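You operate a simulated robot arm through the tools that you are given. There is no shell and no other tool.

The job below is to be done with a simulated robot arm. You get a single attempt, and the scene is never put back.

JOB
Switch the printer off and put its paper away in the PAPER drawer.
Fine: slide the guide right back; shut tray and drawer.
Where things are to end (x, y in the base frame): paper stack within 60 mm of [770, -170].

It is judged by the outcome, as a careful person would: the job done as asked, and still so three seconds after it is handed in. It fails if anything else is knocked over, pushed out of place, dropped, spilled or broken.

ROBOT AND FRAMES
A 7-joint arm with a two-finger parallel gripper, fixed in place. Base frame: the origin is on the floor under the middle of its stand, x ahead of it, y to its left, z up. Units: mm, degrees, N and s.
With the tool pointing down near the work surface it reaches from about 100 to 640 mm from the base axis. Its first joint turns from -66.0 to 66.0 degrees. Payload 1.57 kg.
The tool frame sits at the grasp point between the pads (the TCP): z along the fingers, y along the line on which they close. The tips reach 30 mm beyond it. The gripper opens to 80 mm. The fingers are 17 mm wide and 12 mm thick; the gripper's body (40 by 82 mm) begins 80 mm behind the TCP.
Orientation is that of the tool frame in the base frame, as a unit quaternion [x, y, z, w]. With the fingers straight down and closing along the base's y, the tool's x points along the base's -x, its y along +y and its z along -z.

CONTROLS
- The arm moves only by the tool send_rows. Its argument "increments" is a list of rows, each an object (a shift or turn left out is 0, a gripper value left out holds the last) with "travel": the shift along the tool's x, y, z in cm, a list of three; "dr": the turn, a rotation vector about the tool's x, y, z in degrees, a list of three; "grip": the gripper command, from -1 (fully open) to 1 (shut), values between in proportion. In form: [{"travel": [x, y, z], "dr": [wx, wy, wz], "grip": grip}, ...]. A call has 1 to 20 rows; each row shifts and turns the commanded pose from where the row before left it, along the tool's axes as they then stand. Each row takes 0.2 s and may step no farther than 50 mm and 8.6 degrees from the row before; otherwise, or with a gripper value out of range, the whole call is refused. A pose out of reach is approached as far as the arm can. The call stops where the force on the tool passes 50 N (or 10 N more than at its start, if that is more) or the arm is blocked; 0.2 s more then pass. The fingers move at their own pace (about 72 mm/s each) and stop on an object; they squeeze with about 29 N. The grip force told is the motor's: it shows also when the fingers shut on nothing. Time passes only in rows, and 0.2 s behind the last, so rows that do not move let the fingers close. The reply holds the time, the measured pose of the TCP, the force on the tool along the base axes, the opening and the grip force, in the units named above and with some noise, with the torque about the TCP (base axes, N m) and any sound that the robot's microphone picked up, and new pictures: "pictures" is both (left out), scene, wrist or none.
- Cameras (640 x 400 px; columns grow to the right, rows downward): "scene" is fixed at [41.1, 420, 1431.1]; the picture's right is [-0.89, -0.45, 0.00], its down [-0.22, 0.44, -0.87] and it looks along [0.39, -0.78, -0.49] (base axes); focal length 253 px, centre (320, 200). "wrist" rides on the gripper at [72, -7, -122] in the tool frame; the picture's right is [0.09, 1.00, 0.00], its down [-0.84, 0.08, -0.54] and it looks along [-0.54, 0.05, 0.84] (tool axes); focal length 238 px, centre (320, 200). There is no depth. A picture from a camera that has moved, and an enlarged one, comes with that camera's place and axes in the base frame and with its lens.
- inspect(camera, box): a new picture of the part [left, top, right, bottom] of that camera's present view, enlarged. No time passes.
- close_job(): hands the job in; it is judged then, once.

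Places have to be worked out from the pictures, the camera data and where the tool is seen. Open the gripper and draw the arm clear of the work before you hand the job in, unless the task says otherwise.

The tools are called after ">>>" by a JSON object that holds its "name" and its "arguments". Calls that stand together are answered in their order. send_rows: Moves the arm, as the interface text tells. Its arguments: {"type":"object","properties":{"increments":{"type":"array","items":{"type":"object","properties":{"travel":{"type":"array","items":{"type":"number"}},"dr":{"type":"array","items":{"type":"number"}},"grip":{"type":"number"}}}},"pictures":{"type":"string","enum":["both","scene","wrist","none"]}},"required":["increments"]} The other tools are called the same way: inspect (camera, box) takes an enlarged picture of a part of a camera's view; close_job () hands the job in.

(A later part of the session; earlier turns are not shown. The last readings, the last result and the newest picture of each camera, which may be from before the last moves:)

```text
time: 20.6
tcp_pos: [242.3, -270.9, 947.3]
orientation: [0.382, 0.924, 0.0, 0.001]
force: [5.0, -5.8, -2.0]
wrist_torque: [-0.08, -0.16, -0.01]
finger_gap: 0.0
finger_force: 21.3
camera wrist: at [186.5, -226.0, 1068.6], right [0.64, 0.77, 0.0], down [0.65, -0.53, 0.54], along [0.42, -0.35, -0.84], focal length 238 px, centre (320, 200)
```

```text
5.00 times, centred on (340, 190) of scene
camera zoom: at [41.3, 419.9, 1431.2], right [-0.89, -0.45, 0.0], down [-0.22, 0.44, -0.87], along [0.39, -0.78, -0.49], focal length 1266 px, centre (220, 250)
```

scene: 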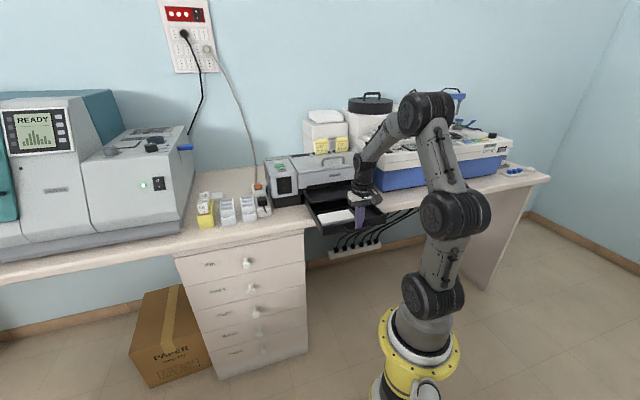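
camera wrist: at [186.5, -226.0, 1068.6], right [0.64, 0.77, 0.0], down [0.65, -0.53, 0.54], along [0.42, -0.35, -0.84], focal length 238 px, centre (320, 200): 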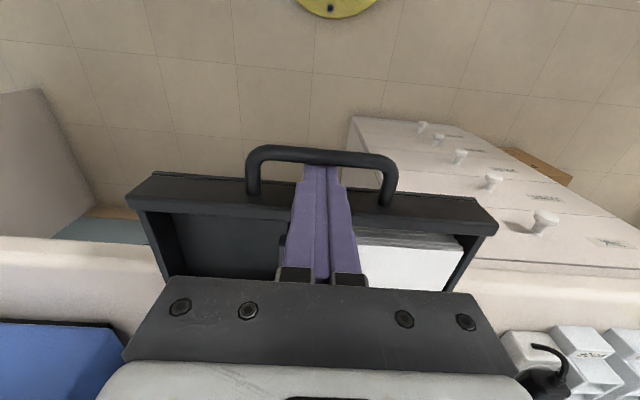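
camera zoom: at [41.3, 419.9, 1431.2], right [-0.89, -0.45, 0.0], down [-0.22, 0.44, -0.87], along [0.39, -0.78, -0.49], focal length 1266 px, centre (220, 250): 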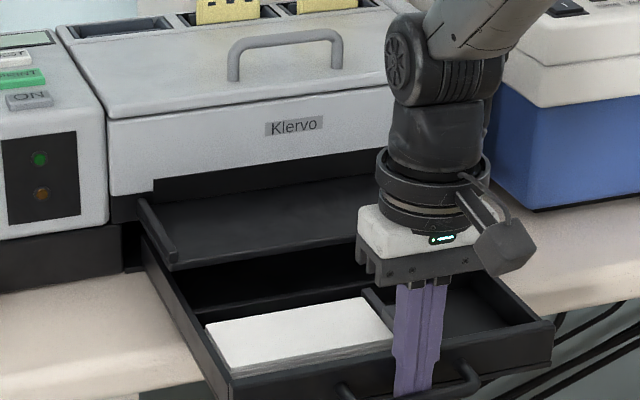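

The tray resists lightly now (~8 N), about 122 mm further out, with the whole stack apparently exposed. I lift the fingers clear and look down into the tray.

>>> {"name": "send_rows", "arguments": {"increments": [{"travel": [-0.3, 0, 0]}, {"travel": [0, 0, -4.0]}, {"travel": [0, 0, -4.0]}, {"travel": [0, 0, -4.0]}, {"travel": [0, 0, -3.0], "grip": -1}, {}, {}], "pictures": "both"}}

>>> {"name": "inspect", "arguments": {"camera": "wrist", "box": [160, 100, 480, 300]}}

>>> {"name": "inspect", "arguments": {"camera": "scene", "box": [290, 160, 400, 240]}}

```text
time: 22.2
tcp_pos: [245.7, -272.2, 1096.4]
orientation: [0.382, 0.924, 0.0, 0.0]
force: [-0.1, -0.1, 0.6]
wrist_torque: [0.0, 0.02, 0.01]
finger_gap: 80.2
finger_force: 0.1
camera wrist: at [189.9, -227.2, 1218.7], right [0.64, 0.77, 0.0], down [0.65, -0.54, 0.54], along [0.42, -0.35, -0.84], focal length 238 px, centre (320, 200)
```

scene: 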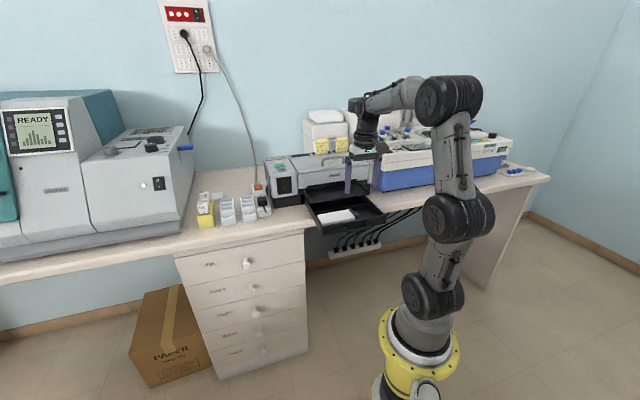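
wrist: 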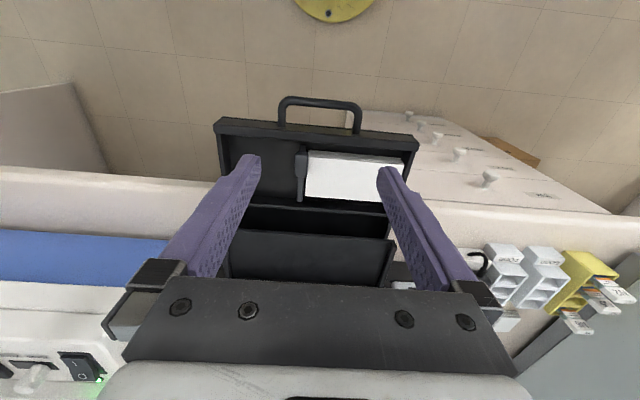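

```text
2.00 times, centred on (320, 200) of wrist
camera zoom: at [189.9, -227.2, 1218.7], right [0.64, 0.77, 0.0], down [0.65, -0.54, 0.54], along [0.42, -0.35, -0.84], focal length 477 px, centre (320, 200)
```

zoom: 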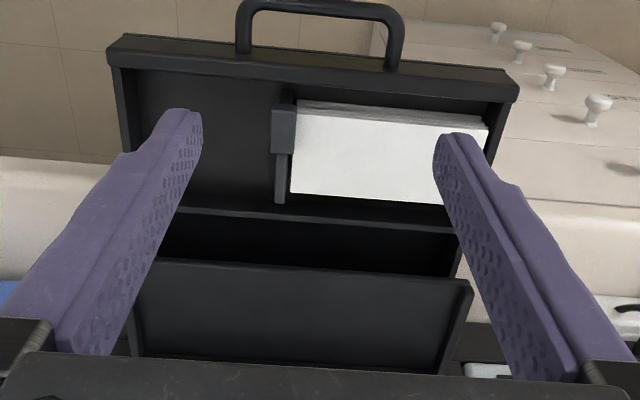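

```text
5.00 times, centred on (345, 200) of scene
camera zoom: at [41.1, 420.0, 1431.1], right [-0.89, -0.45, 0.0], down [-0.22, 0.44, -0.87], along [0.39, -0.78, -0.49], focal length 1266 px, centre (195, 200)
```

zoom: 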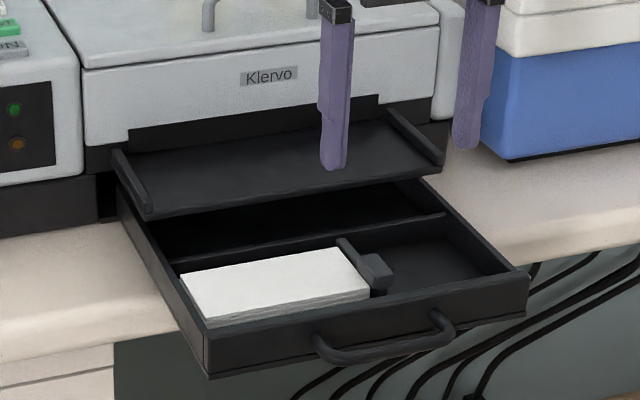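

I can now see the stack (about 126 mm along p by 60 mm along q, top near z≈934), the guide beside it at p≈-37, and a cross-bar behind it. I lower for a closer look at the guide and the gaps around the stack.

>>> {"name": "send_rows", "arguments": {"increments": [{"travel": [0.3, -1.0, 4.0]}, {"travel": [0, -0.5, 4.0]}, {}], "pictures": "wrist"}}

>>> {"name": "inspect", "arguments": {"camera": "wrist", "box": [230, 80, 430, 230]}}

>>> {"name": "inspect", "arguments": {"camera": "scene", "box": [310, 190, 390, 240]}}

```text
time: 23.0
tcp_pos: [231.4, -281.8, 1017.5]
orientation: [0.382, 0.924, 0.001, 0.0]
force: [-0.3, -0.4, 0.1]
wrist_torque: [0.02, -0.01, 0.02]
finger_gap: 80.3
finger_force: 0.0
camera wrist: at [176.2, -235.4, 1138.6], right [0.64, 0.77, 0.0], down [0.65, -0.54, 0.54], along [0.42, -0.35, -0.84], focal length 238 px, centre (320, 200)
```

wrist: 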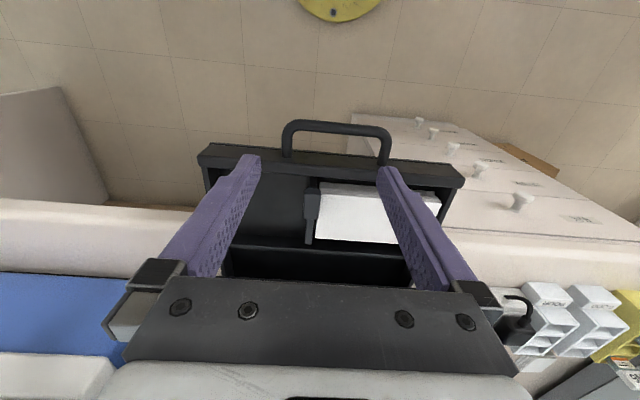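

```text
2.67 times, centred on (330, 155) of wrist
camera zoom: at [176.2, -235.4, 1138.6], right [0.64, 0.77, 0.0], down [0.65, -0.54, 0.54], along [0.42, -0.35, -0.84], focal length 636 px, centre (293, 320)
```

zoom: 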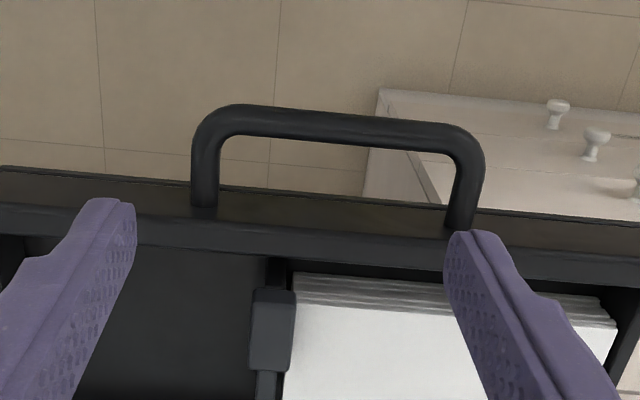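

```text
8.00 times, centred on (350, 215) of scene
camera zoom: at [41.1, 420.0, 1431.1], right [-0.89, -0.45, 0.0], down [-0.22, 0.44, -0.87], along [0.39, -0.78, -0.49], focal length 2025 px, centre (80, 80)
```

zoom: 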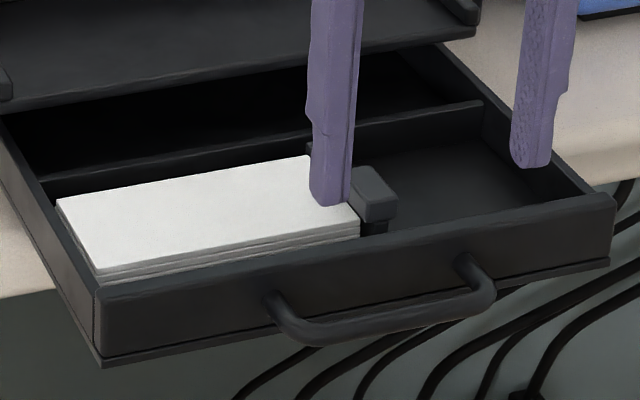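

The guide has a raised block (top z≈948) at p≈-38, q≈402–434, standing above the paper (top z≈935). I inspect the rear gap between the stack and the divider.

>>> {"name": "inspect", "arguments": {"camera": "wrist", "box": [230, 170, 450, 290]}}

>>> {"name": "inspect", "arguments": {"camera": "scene", "box": [305, 185, 375, 230]}}

```text
2.91 times, centred on (340, 230) of wrist
camera zoom: at [176.2, -235.4, 1138.6], right [0.64, 0.77, 0.0], down [0.65, -0.54, 0.54], along [0.42, -0.35, -0.84], focal length 693 px, centre (262, 113)
```

zoom: 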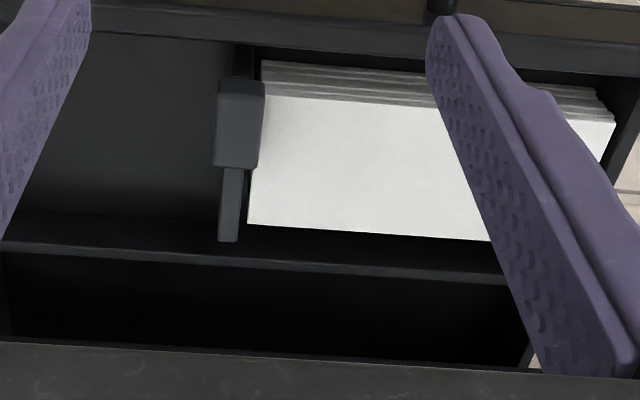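

```text
8.89 times, centred on (340, 208) of scene
camera zoom: at [41.1, 420.0, 1431.1], right [-0.89, -0.45, 0.0], down [-0.22, 0.44, -0.87], along [0.39, -0.78, -0.49], focal length 2250 px, centre (142, 133)
```

zoom: 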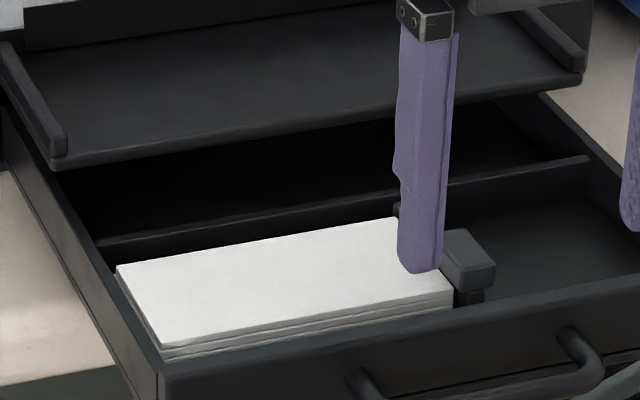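

The divider sits only about 15 mm behind the stack, so I'll deal with that after the guide. I close the fingers and position them above the paper beside the guide's block, ready to push it toward -p (away from the paper).

>>> {"name": "send_rows", "arguments": {"increments": [{"travel": [-2.75, 1.8, 0], "grip": 1}, {"travel": [-2.75, 1.8, 0]}, {}, {"travel": [0, 0, 2.2]}, {"travel": [0, 0, 2.0]}, {}], "pictures": "wrist"}}

>>> {"name": "inspect", "arguments": {"camera": "scene", "box": [305, 175, 395, 235]}}

>>> {"name": "inspect", "arguments": {"camera": "wrist", "box": [200, 100, 420, 240]}}

```text
time: 24.4
tcp_pos: [295.0, -292.6, 974.6]
orientation: [0.382, 0.924, 0.0, 0.0]
force: [-0.5, 0.2, 0.9]
wrist_torque: [0.0, -0.03, 0.0]
finger_gap: 0.0
finger_force: 21.1
camera wrist: at [240.7, -247.6, 1096.5], right [0.64, 0.77, 0.0], down [0.65, -0.54, 0.54], along [0.42, -0.35, -0.84], focal length 238 px, centre (320, 200)
```

wrist: 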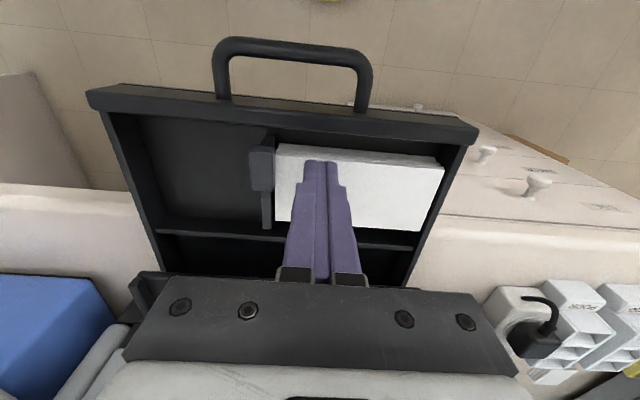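

```text
6.67 times, centred on (350, 205) of scene
camera zoom: at [41.1, 420.0, 1431.1], right [-0.89, -0.45, 0.0], down [-0.22, 0.44, -0.87], along [0.39, -0.78, -0.49], focal length 1688 px, centre (120, 167)
```

zoom: 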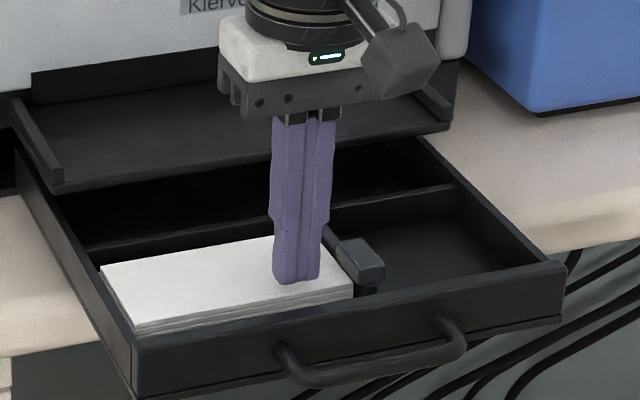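

```text
2.86 times, centred on (310, 170) of wrist
camera zoom: at [240.7, -247.6, 1096.5], right [0.64, 0.77, 0.0], down [0.65, -0.54, 0.54], along [0.42, -0.35, -0.84], focal length 681 px, centre (349, 286)
```

zoom: 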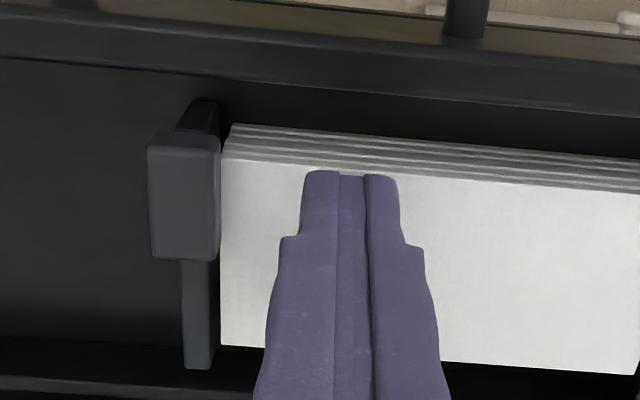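

The tips hover above the paper at z≈945 beside the block. I lower 5 mm more and start pushing the block toward -p.

>>> {"name": "send_rows", "arguments": {"increments": [{"travel": [0, 0, 0.5]}, {"travel": [0, -1.5, 0]}, {"travel": [0, -1.0, 0]}, {"travel": [0, -1.0, 0]}, {}], "pictures": "wrist"}}

>>> {"name": "inspect", "arguments": {"camera": "wrist", "box": [200, 100, 420, 240]}}

>>> {"name": "inspect", "arguments": {"camera": "scene", "box": [305, 175, 395, 235]}}

```text
time: 25.6
tcp_pos: [272.7, -317.7, 968.7]
orientation: [0.381, 0.924, 0.0, 0.001]
force: [1.3, 3.8, 10.0]
wrist_torque: [0.08, -0.07, -0.02]
finger_gap: 0.0
finger_force: 21.0
camera wrist: at [217.3, -271.9, 1090.9], right [0.64, 0.77, 0.0], down [0.65, -0.53, 0.54], along [0.42, -0.35, -0.84], focal length 238 px, centre (320, 200)
```

wrist: 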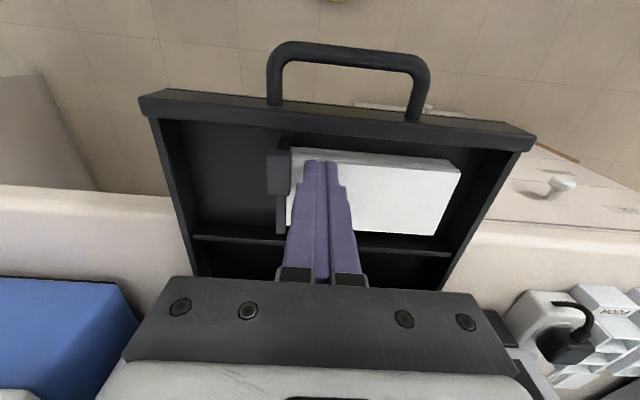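

```text
2.86 times, centred on (310, 170) of wrist
camera zoom: at [217.3, -271.9, 1090.9], right [0.64, 0.77, 0.0], down [0.65, -0.53, 0.54], along [0.42, -0.35, -0.84], focal length 681 px, centre (349, 286)
```

zoom: 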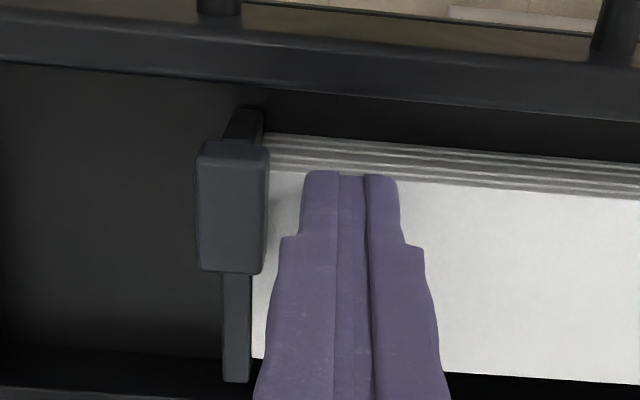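

```text
6.67 times, centred on (350, 205) of scene
camera zoom: at [41.1, 420.2, 1431.0], right [-0.89, -0.45, 0.0], down [-0.22, 0.44, -0.87], along [0.39, -0.78, -0.49], focal length 1688 px, centre (120, 167)
```

zoom: 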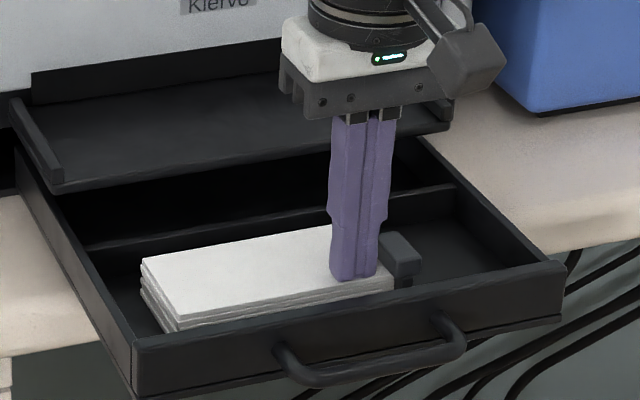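

The tips were touching the paper (top is nearer z≈939), so the stack slid along with the guide by ~23 mm, which does no harm. I raise 3 mm and push only the block now.

>>> {"name": "send_rows", "arguments": {"increments": [{"travel": [0, 0, -0.3]}, {}, {"travel": [0, -1.0, 0]}, {"travel": [0, -1.0, 0]}, {}], "pictures": "wrist"}}

>>> {"name": "inspect", "arguments": {"camera": "wrist", "box": [200, 100, 420, 240]}}

>>> {"name": "inspect", "arguments": {"camera": "scene", "box": [305, 175, 395, 235]}}

```text
time: 26.8
tcp_pos: [255.9, -331.8, 972.7]
orientation: [0.382, 0.924, 0.001, 0.0]
force: [-0.2, -0.1, -0.5]
wrist_torque: [0.02, 0.01, -0.02]
finger_gap: 0.0
finger_force: 21.8
camera wrist: at [201.3, -286.6, 1093.5], right [0.64, 0.77, 0.0], down [0.65, -0.54, 0.54], along [0.42, -0.35, -0.84], focal length 238 px, centre (320, 200)
```

wrist: 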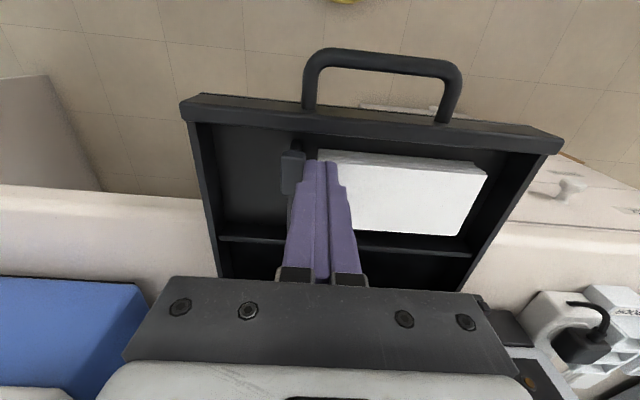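

```text
2.86 times, centred on (310, 170) of wrist
camera zoom: at [201.3, -286.6, 1093.5], right [0.64, 0.77, 0.0], down [0.65, -0.54, 0.54], along [0.42, -0.35, -0.84], focal length 681 px, centre (349, 286)
```

zoom: 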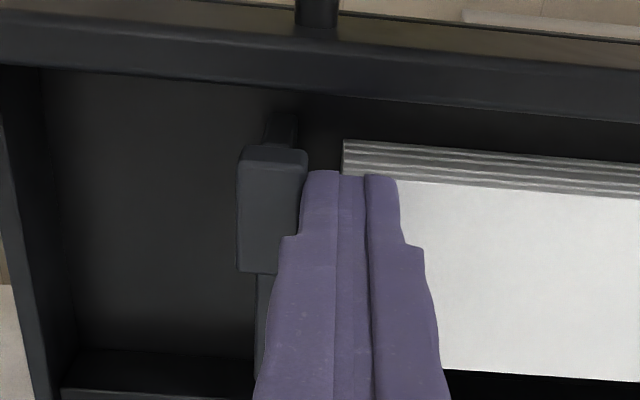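

```text
6.67 times, centred on (350, 205) of scene
camera zoom: at [41.1, 420.0, 1431.1], right [-0.89, -0.45, 0.0], down [-0.22, 0.44, -0.87], along [0.39, -0.78, -0.49], focal length 1688 px, centre (120, 167)
```

zoom: 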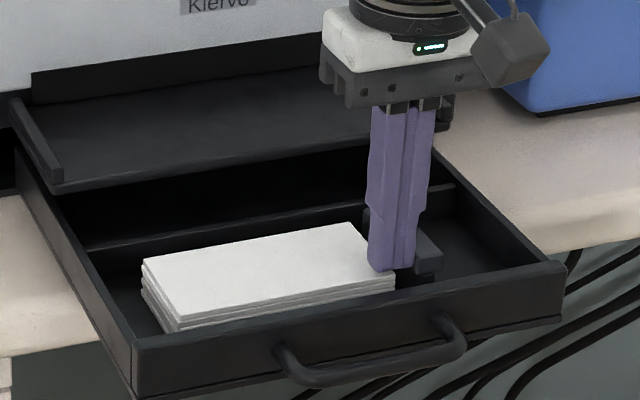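

The guide slides freely on its own now. I keep pushing it toward the far -p end until it stops.

>>> {"name": "send_rows", "arguments": {"increments": [{"travel": [0, -1.0, 0]}, {"travel": [0, -1.0, 0.3]}, {"travel": [0, -1.0, 0]}, {"travel": [0, -1.0, 0]}, {}], "pictures": "wrist"}}

>>> {"name": "inspect", "arguments": {"camera": "wrist", "box": [200, 100, 420, 240]}}

>>> {"name": "inspect", "arguments": {"camera": "scene", "box": [305, 175, 395, 235]}}

```text
time: 28.0
tcp_pos: [228.8, -361.5, 968.6]
orientation: [0.382, 0.924, 0.0, 0.0]
force: [-0.2, -0.7, -0.7]
wrist_torque: [-0.01, -0.01, 0.04]
finger_gap: 0.0
finger_force: 21.1
camera wrist: at [173.8, -314.7, 1090.2], right [0.64, 0.77, 0.0], down [0.65, -0.54, 0.54], along [0.42, -0.35, -0.84], focal length 238 px, centre (320, 200)
```

wrist: 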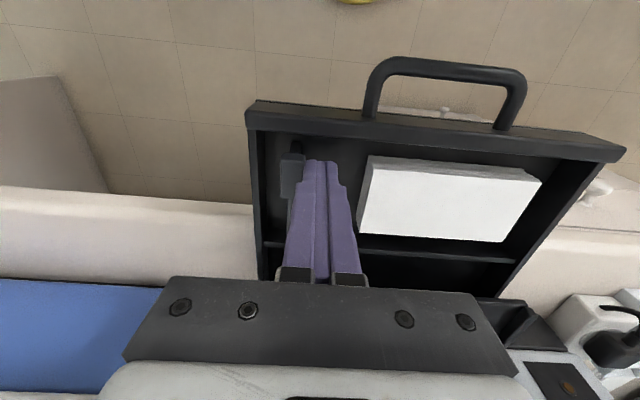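

```text
2.86 times, centred on (310, 170) of wrist
camera zoom: at [173.8, -314.7, 1090.2], right [0.64, 0.77, 0.0], down [0.65, -0.54, 0.54], along [0.42, -0.35, -0.84], focal length 681 px, centre (349, 286)
```

zoom: 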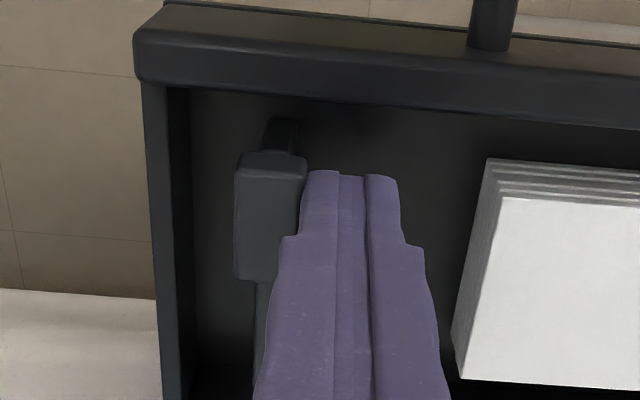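

```text
6.67 times, centred on (350, 205) of scene
camera zoom: at [41.1, 420.0, 1431.1], right [-0.89, -0.45, 0.0], down [-0.22, 0.44, -0.87], along [0.39, -0.78, -0.49], focal length 1688 px, centre (120, 167)
```

zoom: 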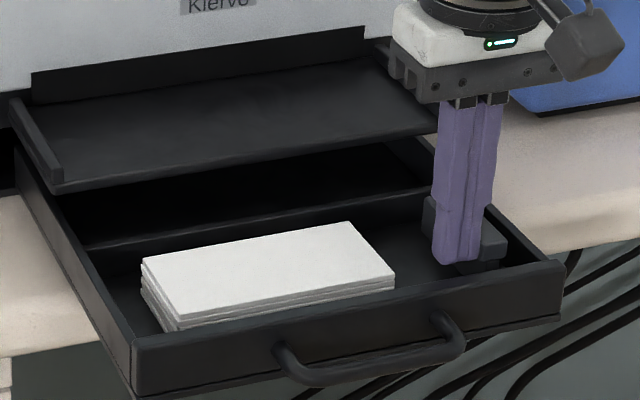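

The guide keeps sliding with no resistance, about 20 mm short of the side wall. I continue in small steps until it meets its stop.

>>> {"name": "send_rows", "arguments": {"increments": [{"travel": [0, -0.7, 0]}, {"travel": [0, -0.7, 0]}, {"travel": [0, -0.5, 0]}, {"travel": [0, -0.5, 0]}, {}], "pictures": "wrist"}}

>>> {"name": "inspect", "arguments": {"camera": "wrist", "box": [200, 100, 420, 240]}}

>>> {"name": "inspect", "arguments": {"camera": "scene", "box": [305, 175, 395, 235]}}

```text
time: 29.1
tcp_pos: [219.5, -369.8, 968.3]
orientation: [0.382, 0.924, 0.009, 0.003]
force: [12.0, 12.0, 3.5]
wrist_torque: [0.25, -0.22, 0.01]
finger_gap: 0.0
finger_force: 21.1
stopped in row 5: the force on the tool passed its limit at 52 N (the readings are from after the stop); the commanded pose is now the measured one
camera wrist: at [162.7, -326.6, 1090.8], right [0.64, 0.77, 0.02], down [0.64, -0.54, 0.54], along [0.43, -0.33, -0.84], focal length 238 px, centre (320, 200)
```

wrist: 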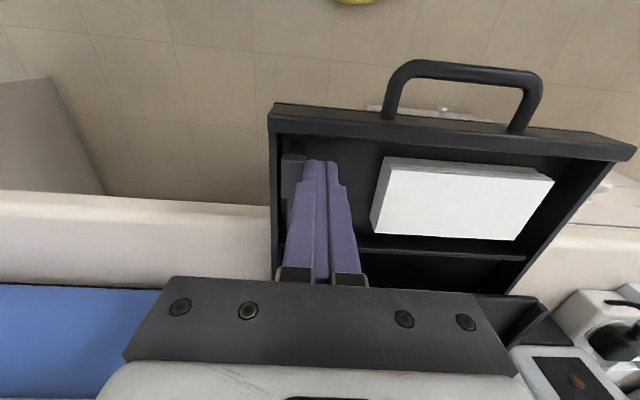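

```text
2.86 times, centred on (310, 170) of wrist
camera zoom: at [162.7, -326.6, 1090.8], right [0.64, 0.77, 0.02], down [0.64, -0.54, 0.54], along [0.43, -0.33, -0.84], focal length 681 px, centre (349, 286)
```

zoom: 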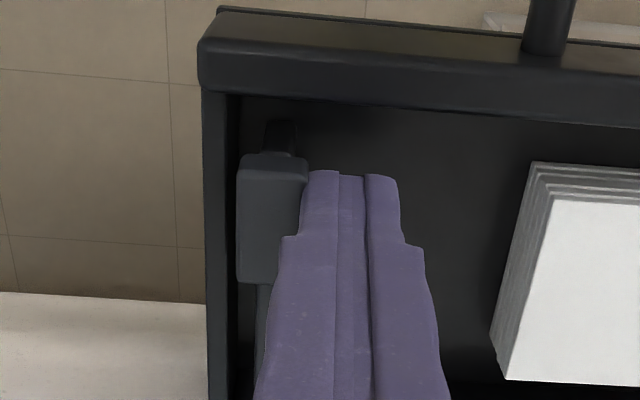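

```text
6.67 times, centred on (350, 205) of scene
camera zoom: at [41.4, 420.4, 1431.0], right [-0.89, -0.45, 0.0], down [-0.22, 0.44, -0.87], along [0.39, -0.78, -0.49], focal length 1688 px, centre (120, 167)
```

zoom: 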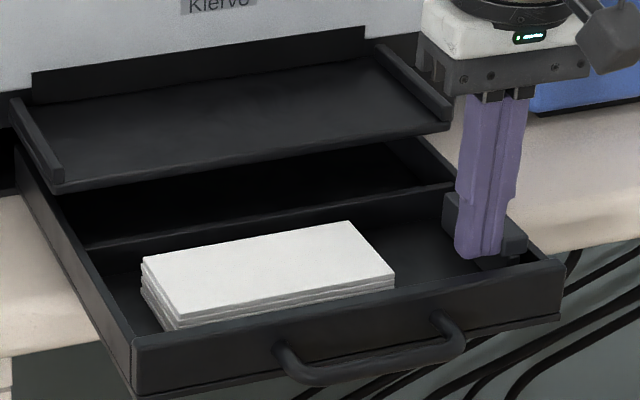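

The guide hit its end stop (force limit), so it is fully back. Now I back off, lift clear, and travel over toward the drawers, keeping in front of the desk edge.

>>> {"name": "send_rows", "arguments": {"increments": [{"travel": [0, 1.0, 0]}, {"travel": [0, 0, -3.5]}, {"travel": [0, 0, -3.5]}, {"travel": [3.4, 0, 0], "grip": -1}, {"travel": [3.4, 0, 0]}, {"travel": [3.4, 0, 0]}, {"travel": [3.4, 0, 0]}, {"travel": [0, 4.61, 0]}, {"travel": [0, 4.61, 0]}, {"travel": [0, 4.61, 0]}, {"travel": [0, 4.61, 0]}, {"travel": [0, 4.61, 0]}, {"travel": [0, 4.61, 0]}, {"travel": [0, 4.61, 0]}, {"travel": [0, 4.61, 0]}, {"travel": [0, 4.61, 0]}, {"travel": [0, 4.61, 0]}, {}], "pictures": "both"}}

```text
time: 32.9
tcp_pos: [462.4, 62.5, 1047.1]
orientation: [0.382, 0.924, 0.008, 0.002]
force: [0.1, 0.4, -0.4]
wrist_torque: [-0.01, -0.03, 0.02]
finger_gap: 79.8
finger_force: 0.0
out of reach, approached as far as the arm can: row 7
camera wrist: at [405.8, 106.6, 1168.0], right [0.64, 0.77, 0.02], down [0.64, -0.54, 0.54], along [0.43, -0.34, -0.84], focal length 238 px, centre (320, 200)
```

scene: 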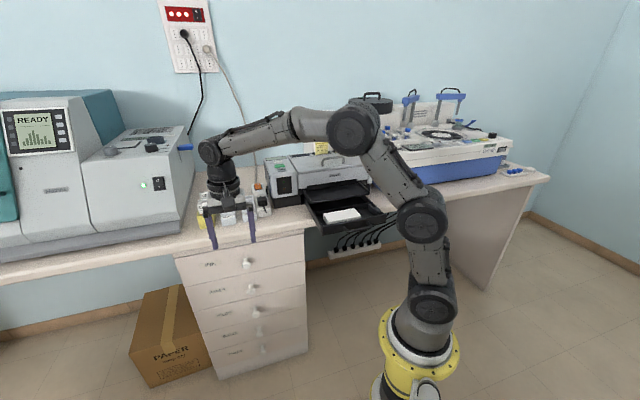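
wrist: 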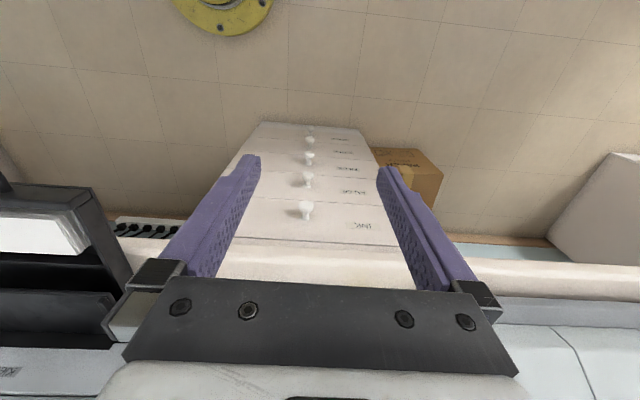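

The TCP is at p=371, q=283, z=1047, right in front of the drawer column. I tilt 45° outward and descend in front of the drawers to view the PAPER knob.

>>> {"name": "send_rows", "arguments": {"increments": [{"dr": [0, -7.5, 0]}, {"dr": [0, -7.5, 0]}, {"dr": [0, -7.5, 0]}, {"dr": [0, -7.5, 0]}, {"dr": [0, -7.5, 0]}, {"dr": [0, -7.5, 0]}, {"travel": [3.03, 0, 3.03]}, {"travel": [3.03, 0, 3.03]}, {"travel": [3.03, 0, 3.03]}, {"travel": [3.03, 0, 3.03]}, {"travel": [3.03, 0, 3.03]}, {"travel": [3.03, 0, 3.03]}, {"travel": [3.03, 0, 3.03]}, {}], "pictures": "both"}}

```text
time: 35.9
tcp_pos: [462.8, 61.2, 745.5]
orientation: [0.356, 0.853, -0.139, 0.356]
force: [-0.4, 0.1, -0.8]
wrist_torque: [-0.03, 0.02, 0.01]
finger_gap: 80.1
finger_force: 0.0
camera wrist: at [362.1, 151.9, 780.9], right [0.66, 0.75, -0.05], down [0.19, -0.1, 0.98], along [0.73, -0.65, -0.21], focal length 238 px, centre (320, 200)
```

scene: 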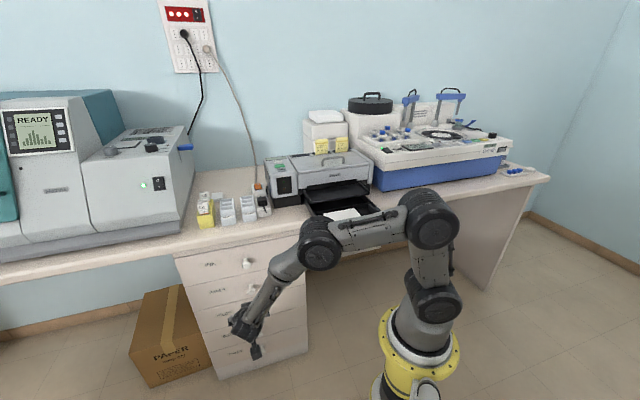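
wrist: 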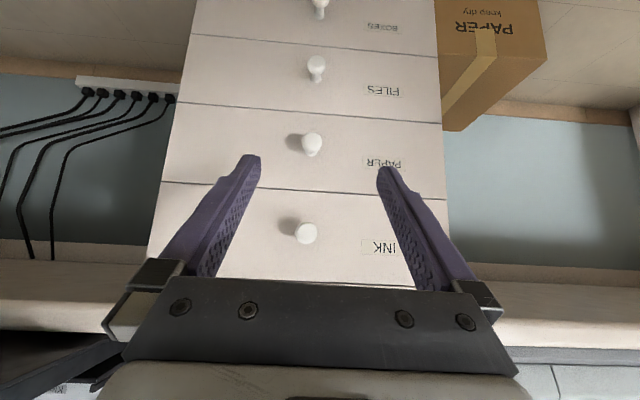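

I'm in front of the drawers with the PAPER knob visible between the fingers. I zoom in to measure the knob precisely.

>>> {"name": "inspect", "arguments": {"camera": "wrist", "box": [230, 90, 410, 250]}}

>>> {"name": "inspect", "arguments": {"camera": "scene", "box": [200, 240, 320, 350]}}

```text
2.50 times, centred on (320, 170) of wrist
camera zoom: at [362.1, 151.9, 780.9], right [0.66, 0.75, -0.05], down [0.19, -0.1, 0.98], along [0.73, -0.65, -0.21], focal length 596 px, centre (320, 275)
```

zoom: 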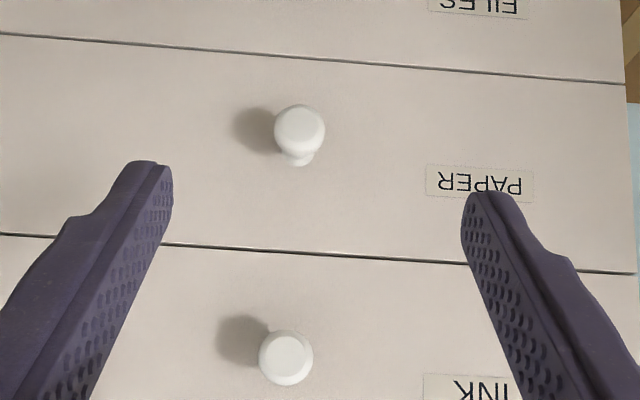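

```text
3.64 times, centred on (260, 295) of scene
camera zoom: at [41.1, 420.0, 1431.1], right [-0.89, -0.45, 0.0], down [-0.22, 0.44, -0.87], along [0.39, -0.78, -0.49], focal length 921 px, centre (538, -146)
```

zoom: 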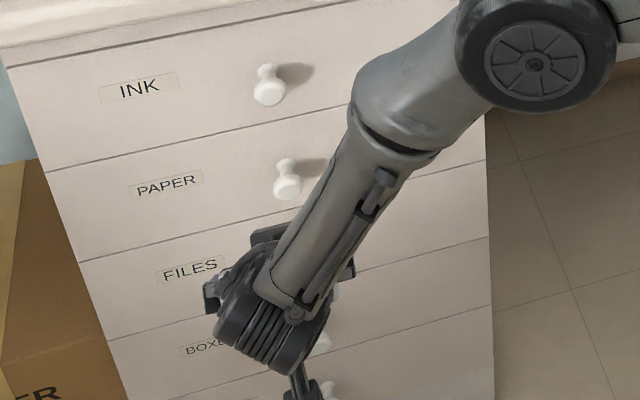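

The PAPER knob head measures at p≈366, q≈487–500, z≈617, and the drawer front spans z≈543–684. I align and approach along the tool axis, stopping about 40 mm short.

>>> {"name": "send_rows", "arguments": {"increments": [{"travel": [-2.85, -0.22, 0]}, {"travel": [-2.85, -0.22, 0]}, {"travel": [0, 0, 4.0]}, {"travel": [0, 0, 4.0]}, {"travel": [0, 0, 4.0]}, {"travel": [0, 0, 4.0]}, {"travel": [0, 0, 3.5]}, {}], "pictures": "both"}}

>>> {"name": "inspect", "arguments": {"camera": "wrist", "box": [220, 60, 420, 230]}}

```text
time: 37.7
tcp_pos: [586.8, -64.9, 648.2]
orientation: [0.356, 0.853, -0.139, 0.356]
force: [0.4, -0.4, -0.7]
wrist_torque: [0.02, 0.04, 0.03]
finger_gap: 80.2
finger_force: 0.0
camera wrist: at [484.9, 27.6, 684.3], right [0.66, 0.75, -0.05], down [0.19, -0.1, 0.98], along [0.73, -0.65, -0.21], focal length 238 px, centre (320, 200)
```

scene: 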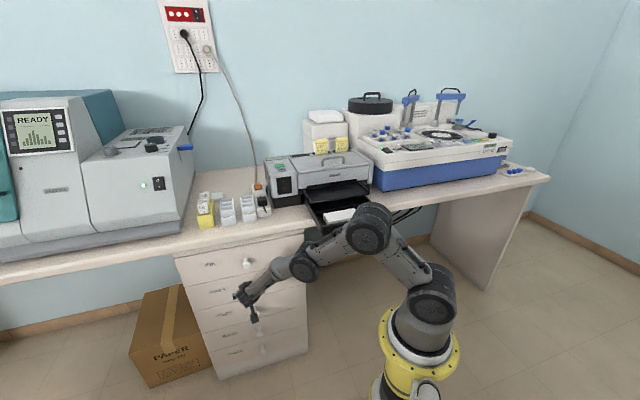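
wrist: 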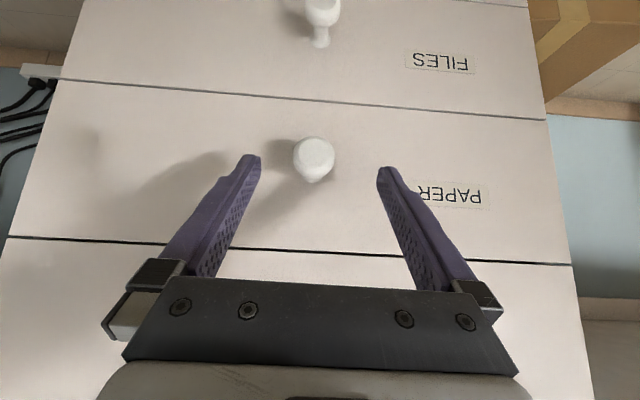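

```text
2.35 times, centred on (320, 145) of wrist
camera zoom: at [484.9, 27.6, 684.3], right [0.66, 0.75, -0.05], down [0.19, -0.1, 0.98], along [0.73, -0.65, -0.21], focal length 561 px, centre (320, 329)
```

zoom: 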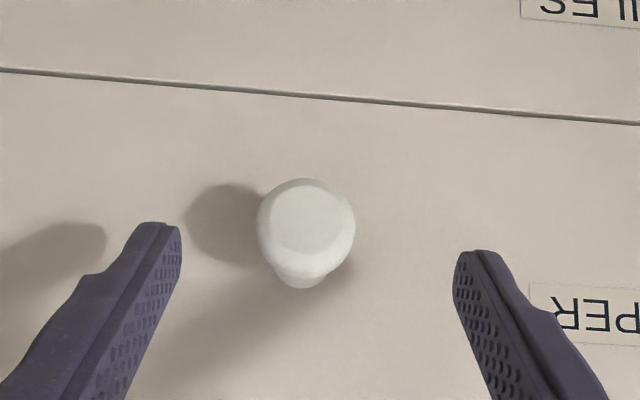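

Centred within about 3 mm. I shift slightly, advance the last ~43 mm so the pads are around the knob head, and close.

>>> {"name": "send_rows", "arguments": {"increments": [{"travel": [0, -0.3, 2.0]}, {"travel": [0, 0, 2.3]}, {}, {"grip": 1}, {}, {}, {}], "pictures": "wrist"}}

>>> {"name": "inspect", "arguments": {"camera": "wrist", "box": [220, 60, 420, 230]}}

```text
time: 39.3
tcp_pos: [606.7, -89.2, 617.5]
orientation: [0.357, 0.852, -0.141, 0.355]
force: [-6.3, -8.2, 3.1]
wrist_torque: [-0.11, -0.03, -0.04]
finger_gap: 31.6
finger_force: 40.5
camera wrist: at [505.1, 1.9, 653.0], right [0.66, 0.75, -0.05], down [0.19, -0.1, 0.98], along [0.73, -0.65, -0.21], focal length 238 px, centre (320, 200)
```

wrist: 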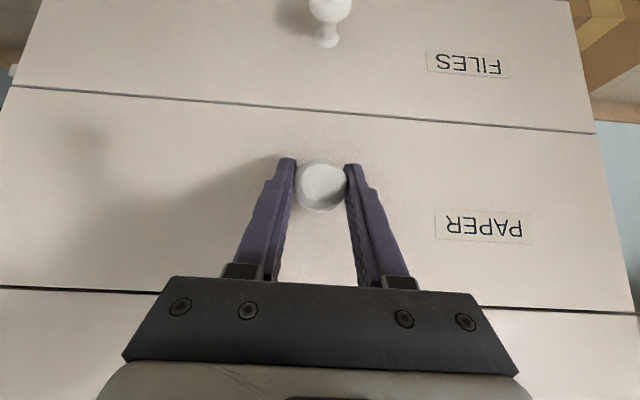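

```text
2.35 times, centred on (320, 145) of wrist
camera zoom: at [505.1, 1.9, 653.0], right [0.66, 0.75, -0.05], down [0.19, -0.1, 0.98], along [0.73, -0.65, -0.21], focal length 561 px, centre (320, 329)
```

zoom: 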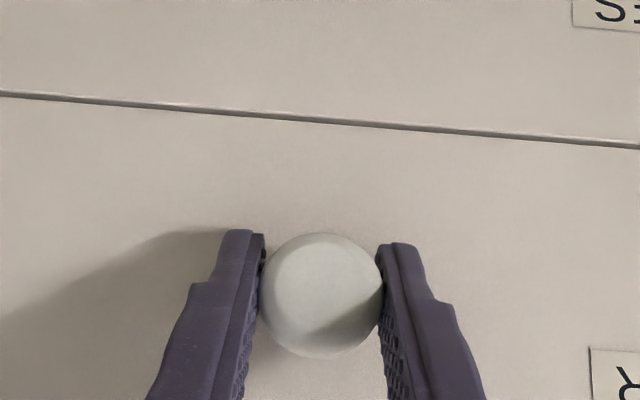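

The knob is gripped (gap 31.6 mm). I pull the drawer straight out toward -q, first 80 mm.

>>> {"name": "send_rows", "arguments": {"increments": [{"travel": [0.707, 0, -0.707]}, {"travel": [1.06, 0, -1.06]}, {"travel": [1.06, 0, -1.06]}, {"travel": [1.414, 0, -1.414]}, {"travel": [1.414, 0, -1.414]}, {}], "pictures": "both"}}

```text
time: 40.7
tcp_pos: [548.3, -30.9, 619.0]
orientation: [0.357, 0.853, -0.142, 0.354]
force: [-14.8, -14.6, 7.7]
wrist_torque: [-0.07, -0.06, 0.06]
finger_gap: 31.1
finger_force: 40.1
camera wrist: at [446.9, 60.4, 652.8], right [0.66, 0.75, -0.05], down [0.19, -0.1, 0.98], along [0.73, -0.65, -0.21], focal length 238 px, centre (320, 200)
```

scene: 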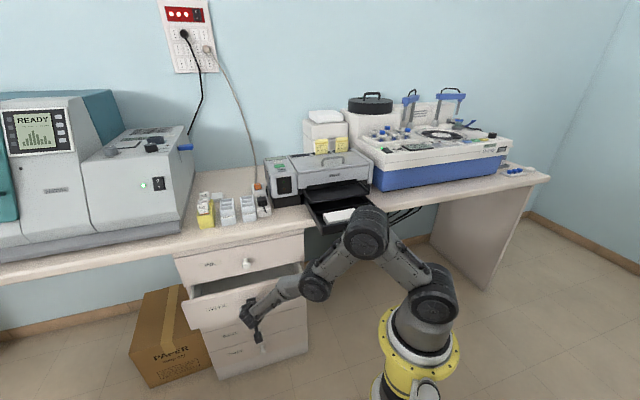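
wrist: 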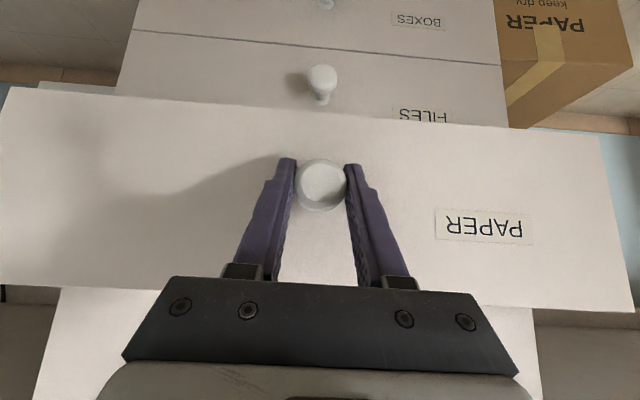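

The drawer is opening smoothly; there's some sideways load, so I relax 1 mm in y as I continue pulling.

>>> {"name": "send_rows", "arguments": {"increments": [{"travel": [1.414, -0.1, -1.414]}, {"travel": [1.414, 0, -1.414]}, {"travel": [1.414, 0, -1.414]}, {"travel": [1.414, 0, -1.414]}, {"travel": [1.414, 0, -1.414]}, {}], "pictures": "both"}}

```text
time: 42.1
tcp_pos: [478.9, 38.5, 618.1]
orientation: [0.356, 0.853, -0.14, 0.356]
force: [-9.3, -9.5, 3.1]
wrist_torque: [-0.4, -0.29, 0.0]
finger_gap: 31.4
finger_force: 40.0
camera wrist: at [376.6, 129.8, 652.9], right [0.66, 0.75, -0.05], down [0.19, -0.1, 0.98], along [0.73, -0.65, -0.21], focal length 238 px, centre (320, 200)
```

scene: 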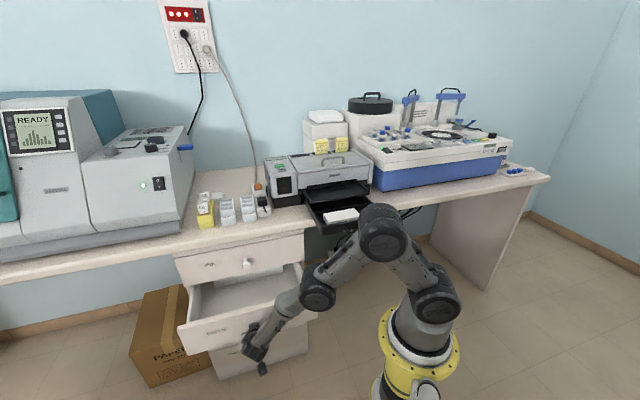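
wrist: 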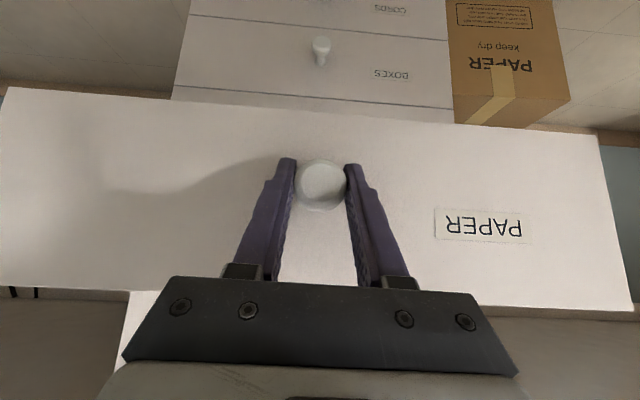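

About 181 mm out now and still moving. I pull another 60 mm in small steps, watching for the stop.

>>> {"name": "send_rows", "arguments": {"increments": [{"travel": [1.06, 0, -1.06]}, {"travel": [1.06, 0, -1.06]}, {"travel": [1.06, 0, -1.06]}, {"travel": [1.06, 0, -1.06]}, {}], "pictures": "both"}}

>>> {"name": "inspect", "arguments": {"camera": "scene", "box": [160, 220, 340, 370]}}

```text
time: 43.3
tcp_pos: [435.8, 80.8, 617.4]
orientation: [0.355, 0.854, -0.138, 0.353]
force: [0.8, 2.3, -31.6]
wrist_torque: [0.22, 0.23, 0.23]
finger_gap: 31.5
finger_force: 40.4
camera wrist: at [334.8, 171.0, 653.8], right [0.66, 0.75, -0.05], down [0.2, -0.11, 0.97], along [0.73, -0.65, -0.22], focal length 238 px, centre (320, 200)
```

scene: 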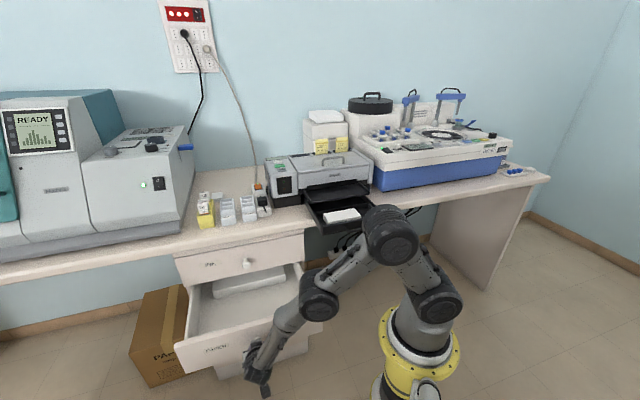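
wrist: 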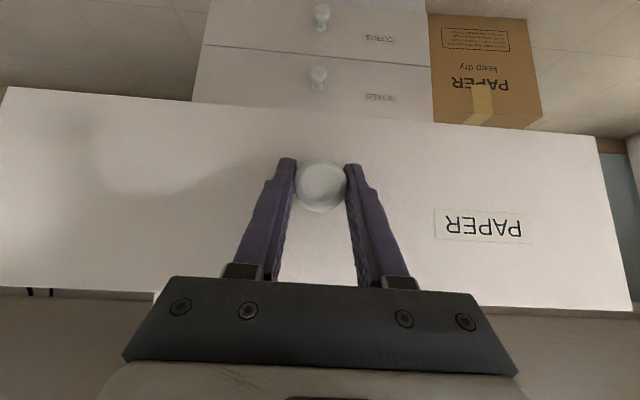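

```text
2.67 times, centred on (250, 295) of scene
camera zoom: at [41.6, 420.2, 1431.1], right [-0.89, -0.45, 0.0], down [-0.22, 0.44, -0.87], along [0.39, -0.78, -0.49], focal length 675 px, centre (507, -53)
```

zoom: 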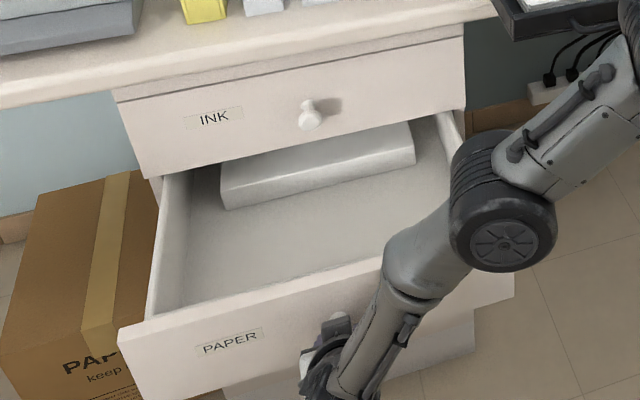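

The drawer is 241 mm open, the front area is free (a flat pack lies further back), and the target spot would be at p≈424, q≈424 now. I release the knob and back away along the tool axis.

>>> {"name": "send_rows", "arguments": {"increments": [{"grip": -0.5}, {"grip": -1}, {}, {}, {"travel": [0, 0, -3.0]}, {"travel": [0, 0, -4.0]}, {}], "pictures": "both"}}

```text
time: 44.9
tcp_pos: [400.5, 117.2, 667.9]
orientation: [0.356, 0.853, -0.139, 0.356]
force: [-0.5, 0.4, 0.5]
wrist_torque: [0.0, 0.03, -0.01]
finger_gap: 79.9
finger_force: 0.1
camera wrist: at [300.5, 208.3, 701.9], right [0.66, 0.75, -0.05], down [0.19, -0.1, 0.98], along [0.73, -0.65, -0.21], focal length 238 px, centre (320, 200)
```

scene: 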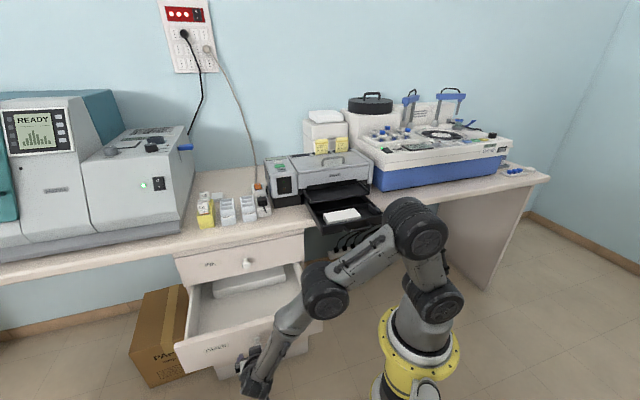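
wrist: 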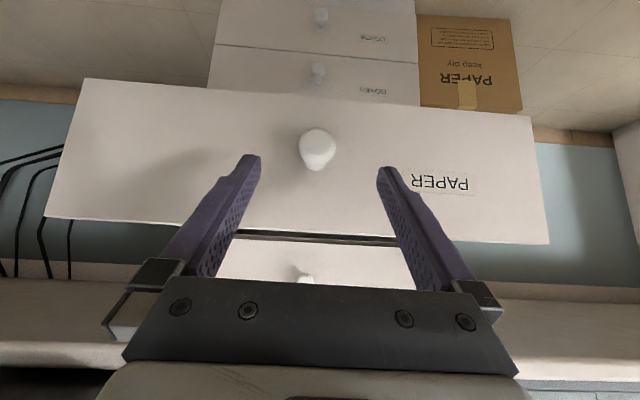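

The knob is free and the drawer stays open. I lift up and turn the tool vertical to look into the drawer from above.

>>> {"name": "send_rows", "arguments": {"increments": [{"travel": [-3.09, 0, -3.09]}, {"travel": [-3.09, 0, -3.09]}, {"travel": [-3.09, 0, -3.09]}, {"travel": [-3.09, 0, -3.09]}, {"travel": [-3.09, 0, -3.09]}, {"travel": [-3.09, 0, -3.09]}, {"travel": [-3.09, 0, -3.09]}, {"travel": [-3.09, 0, -3.09]}, {"dr": [0, 7.5, 0]}, {"dr": [0, 7.5, 0]}, {"dr": [0, 7.5, 0]}, {"dr": [0, 7.5, 0]}, {"dr": [0, 7.5, 0]}, {"dr": [0, 7.5, 0]}, {}], "pictures": "both"}}

>>> {"name": "inspect", "arguments": {"camera": "wrist", "box": [180, 90, 460, 290]}}

>>> {"name": "inspect", "arguments": {"camera": "scene", "box": [150, 220, 350, 380]}}

```text
time: 48.1
tcp_pos: [399.0, 112.9, 1017.4]
orientation: [0.382, 0.924, 0.008, 0.002]
force: [0.7, 0.0, 0.7]
wrist_torque: [0.01, -0.02, -0.02]
finger_gap: 79.8
finger_force: 0.1
camera wrist: at [342.2, 155.8, 1139.1], right [0.64, 0.77, 0.02], down [0.64, -0.54, 0.54], along [0.43, -0.33, -0.84], focal length 238 px, centre (320, 200)
```

scene: 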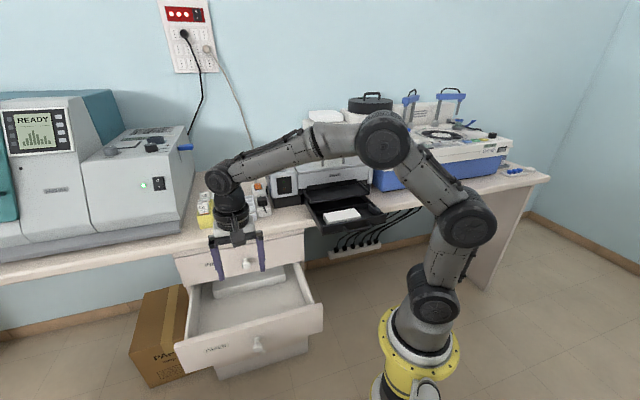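
wrist: 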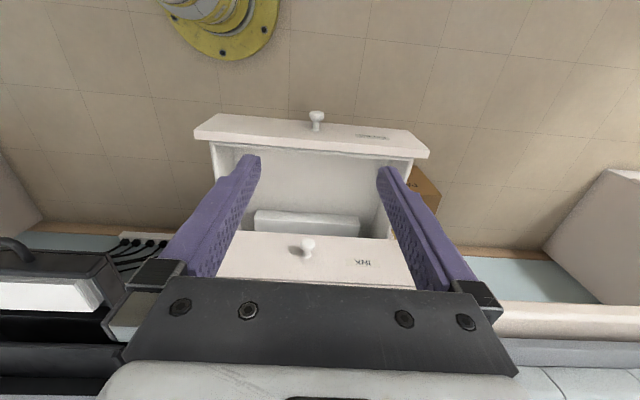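

```text
2.00 times, centred on (320, 190) of wrist
camera zoom: at [342.2, 155.8, 1139.1], right [0.64, 0.77, 0.02], down [0.64, -0.54, 0.54], along [0.43, -0.33, -0.84], focal length 477 px, centre (320, 220)
```

zoom: 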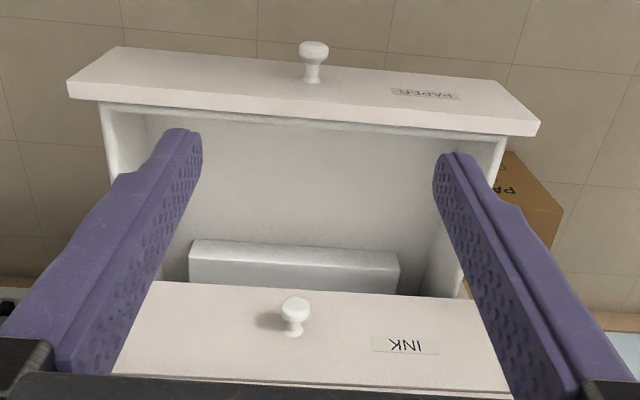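

```text
2.50 times, centred on (250, 300) of scene
camera zoom: at [41.1, 420.0, 1431.1], right [-0.89, -0.45, 0.0], down [-0.22, 0.44, -0.87], along [0.39, -0.78, -0.49], focal length 633 px, centre (495, -50)
```

zoom: 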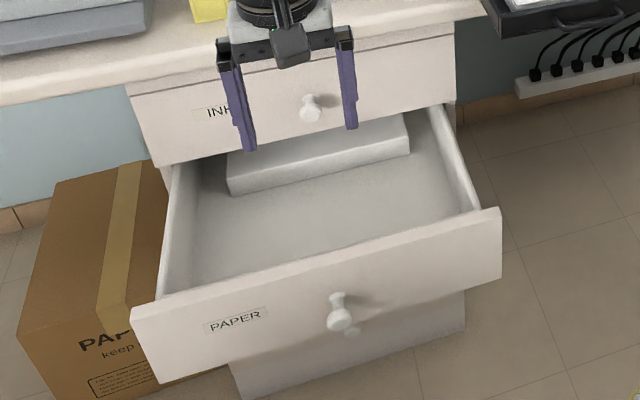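

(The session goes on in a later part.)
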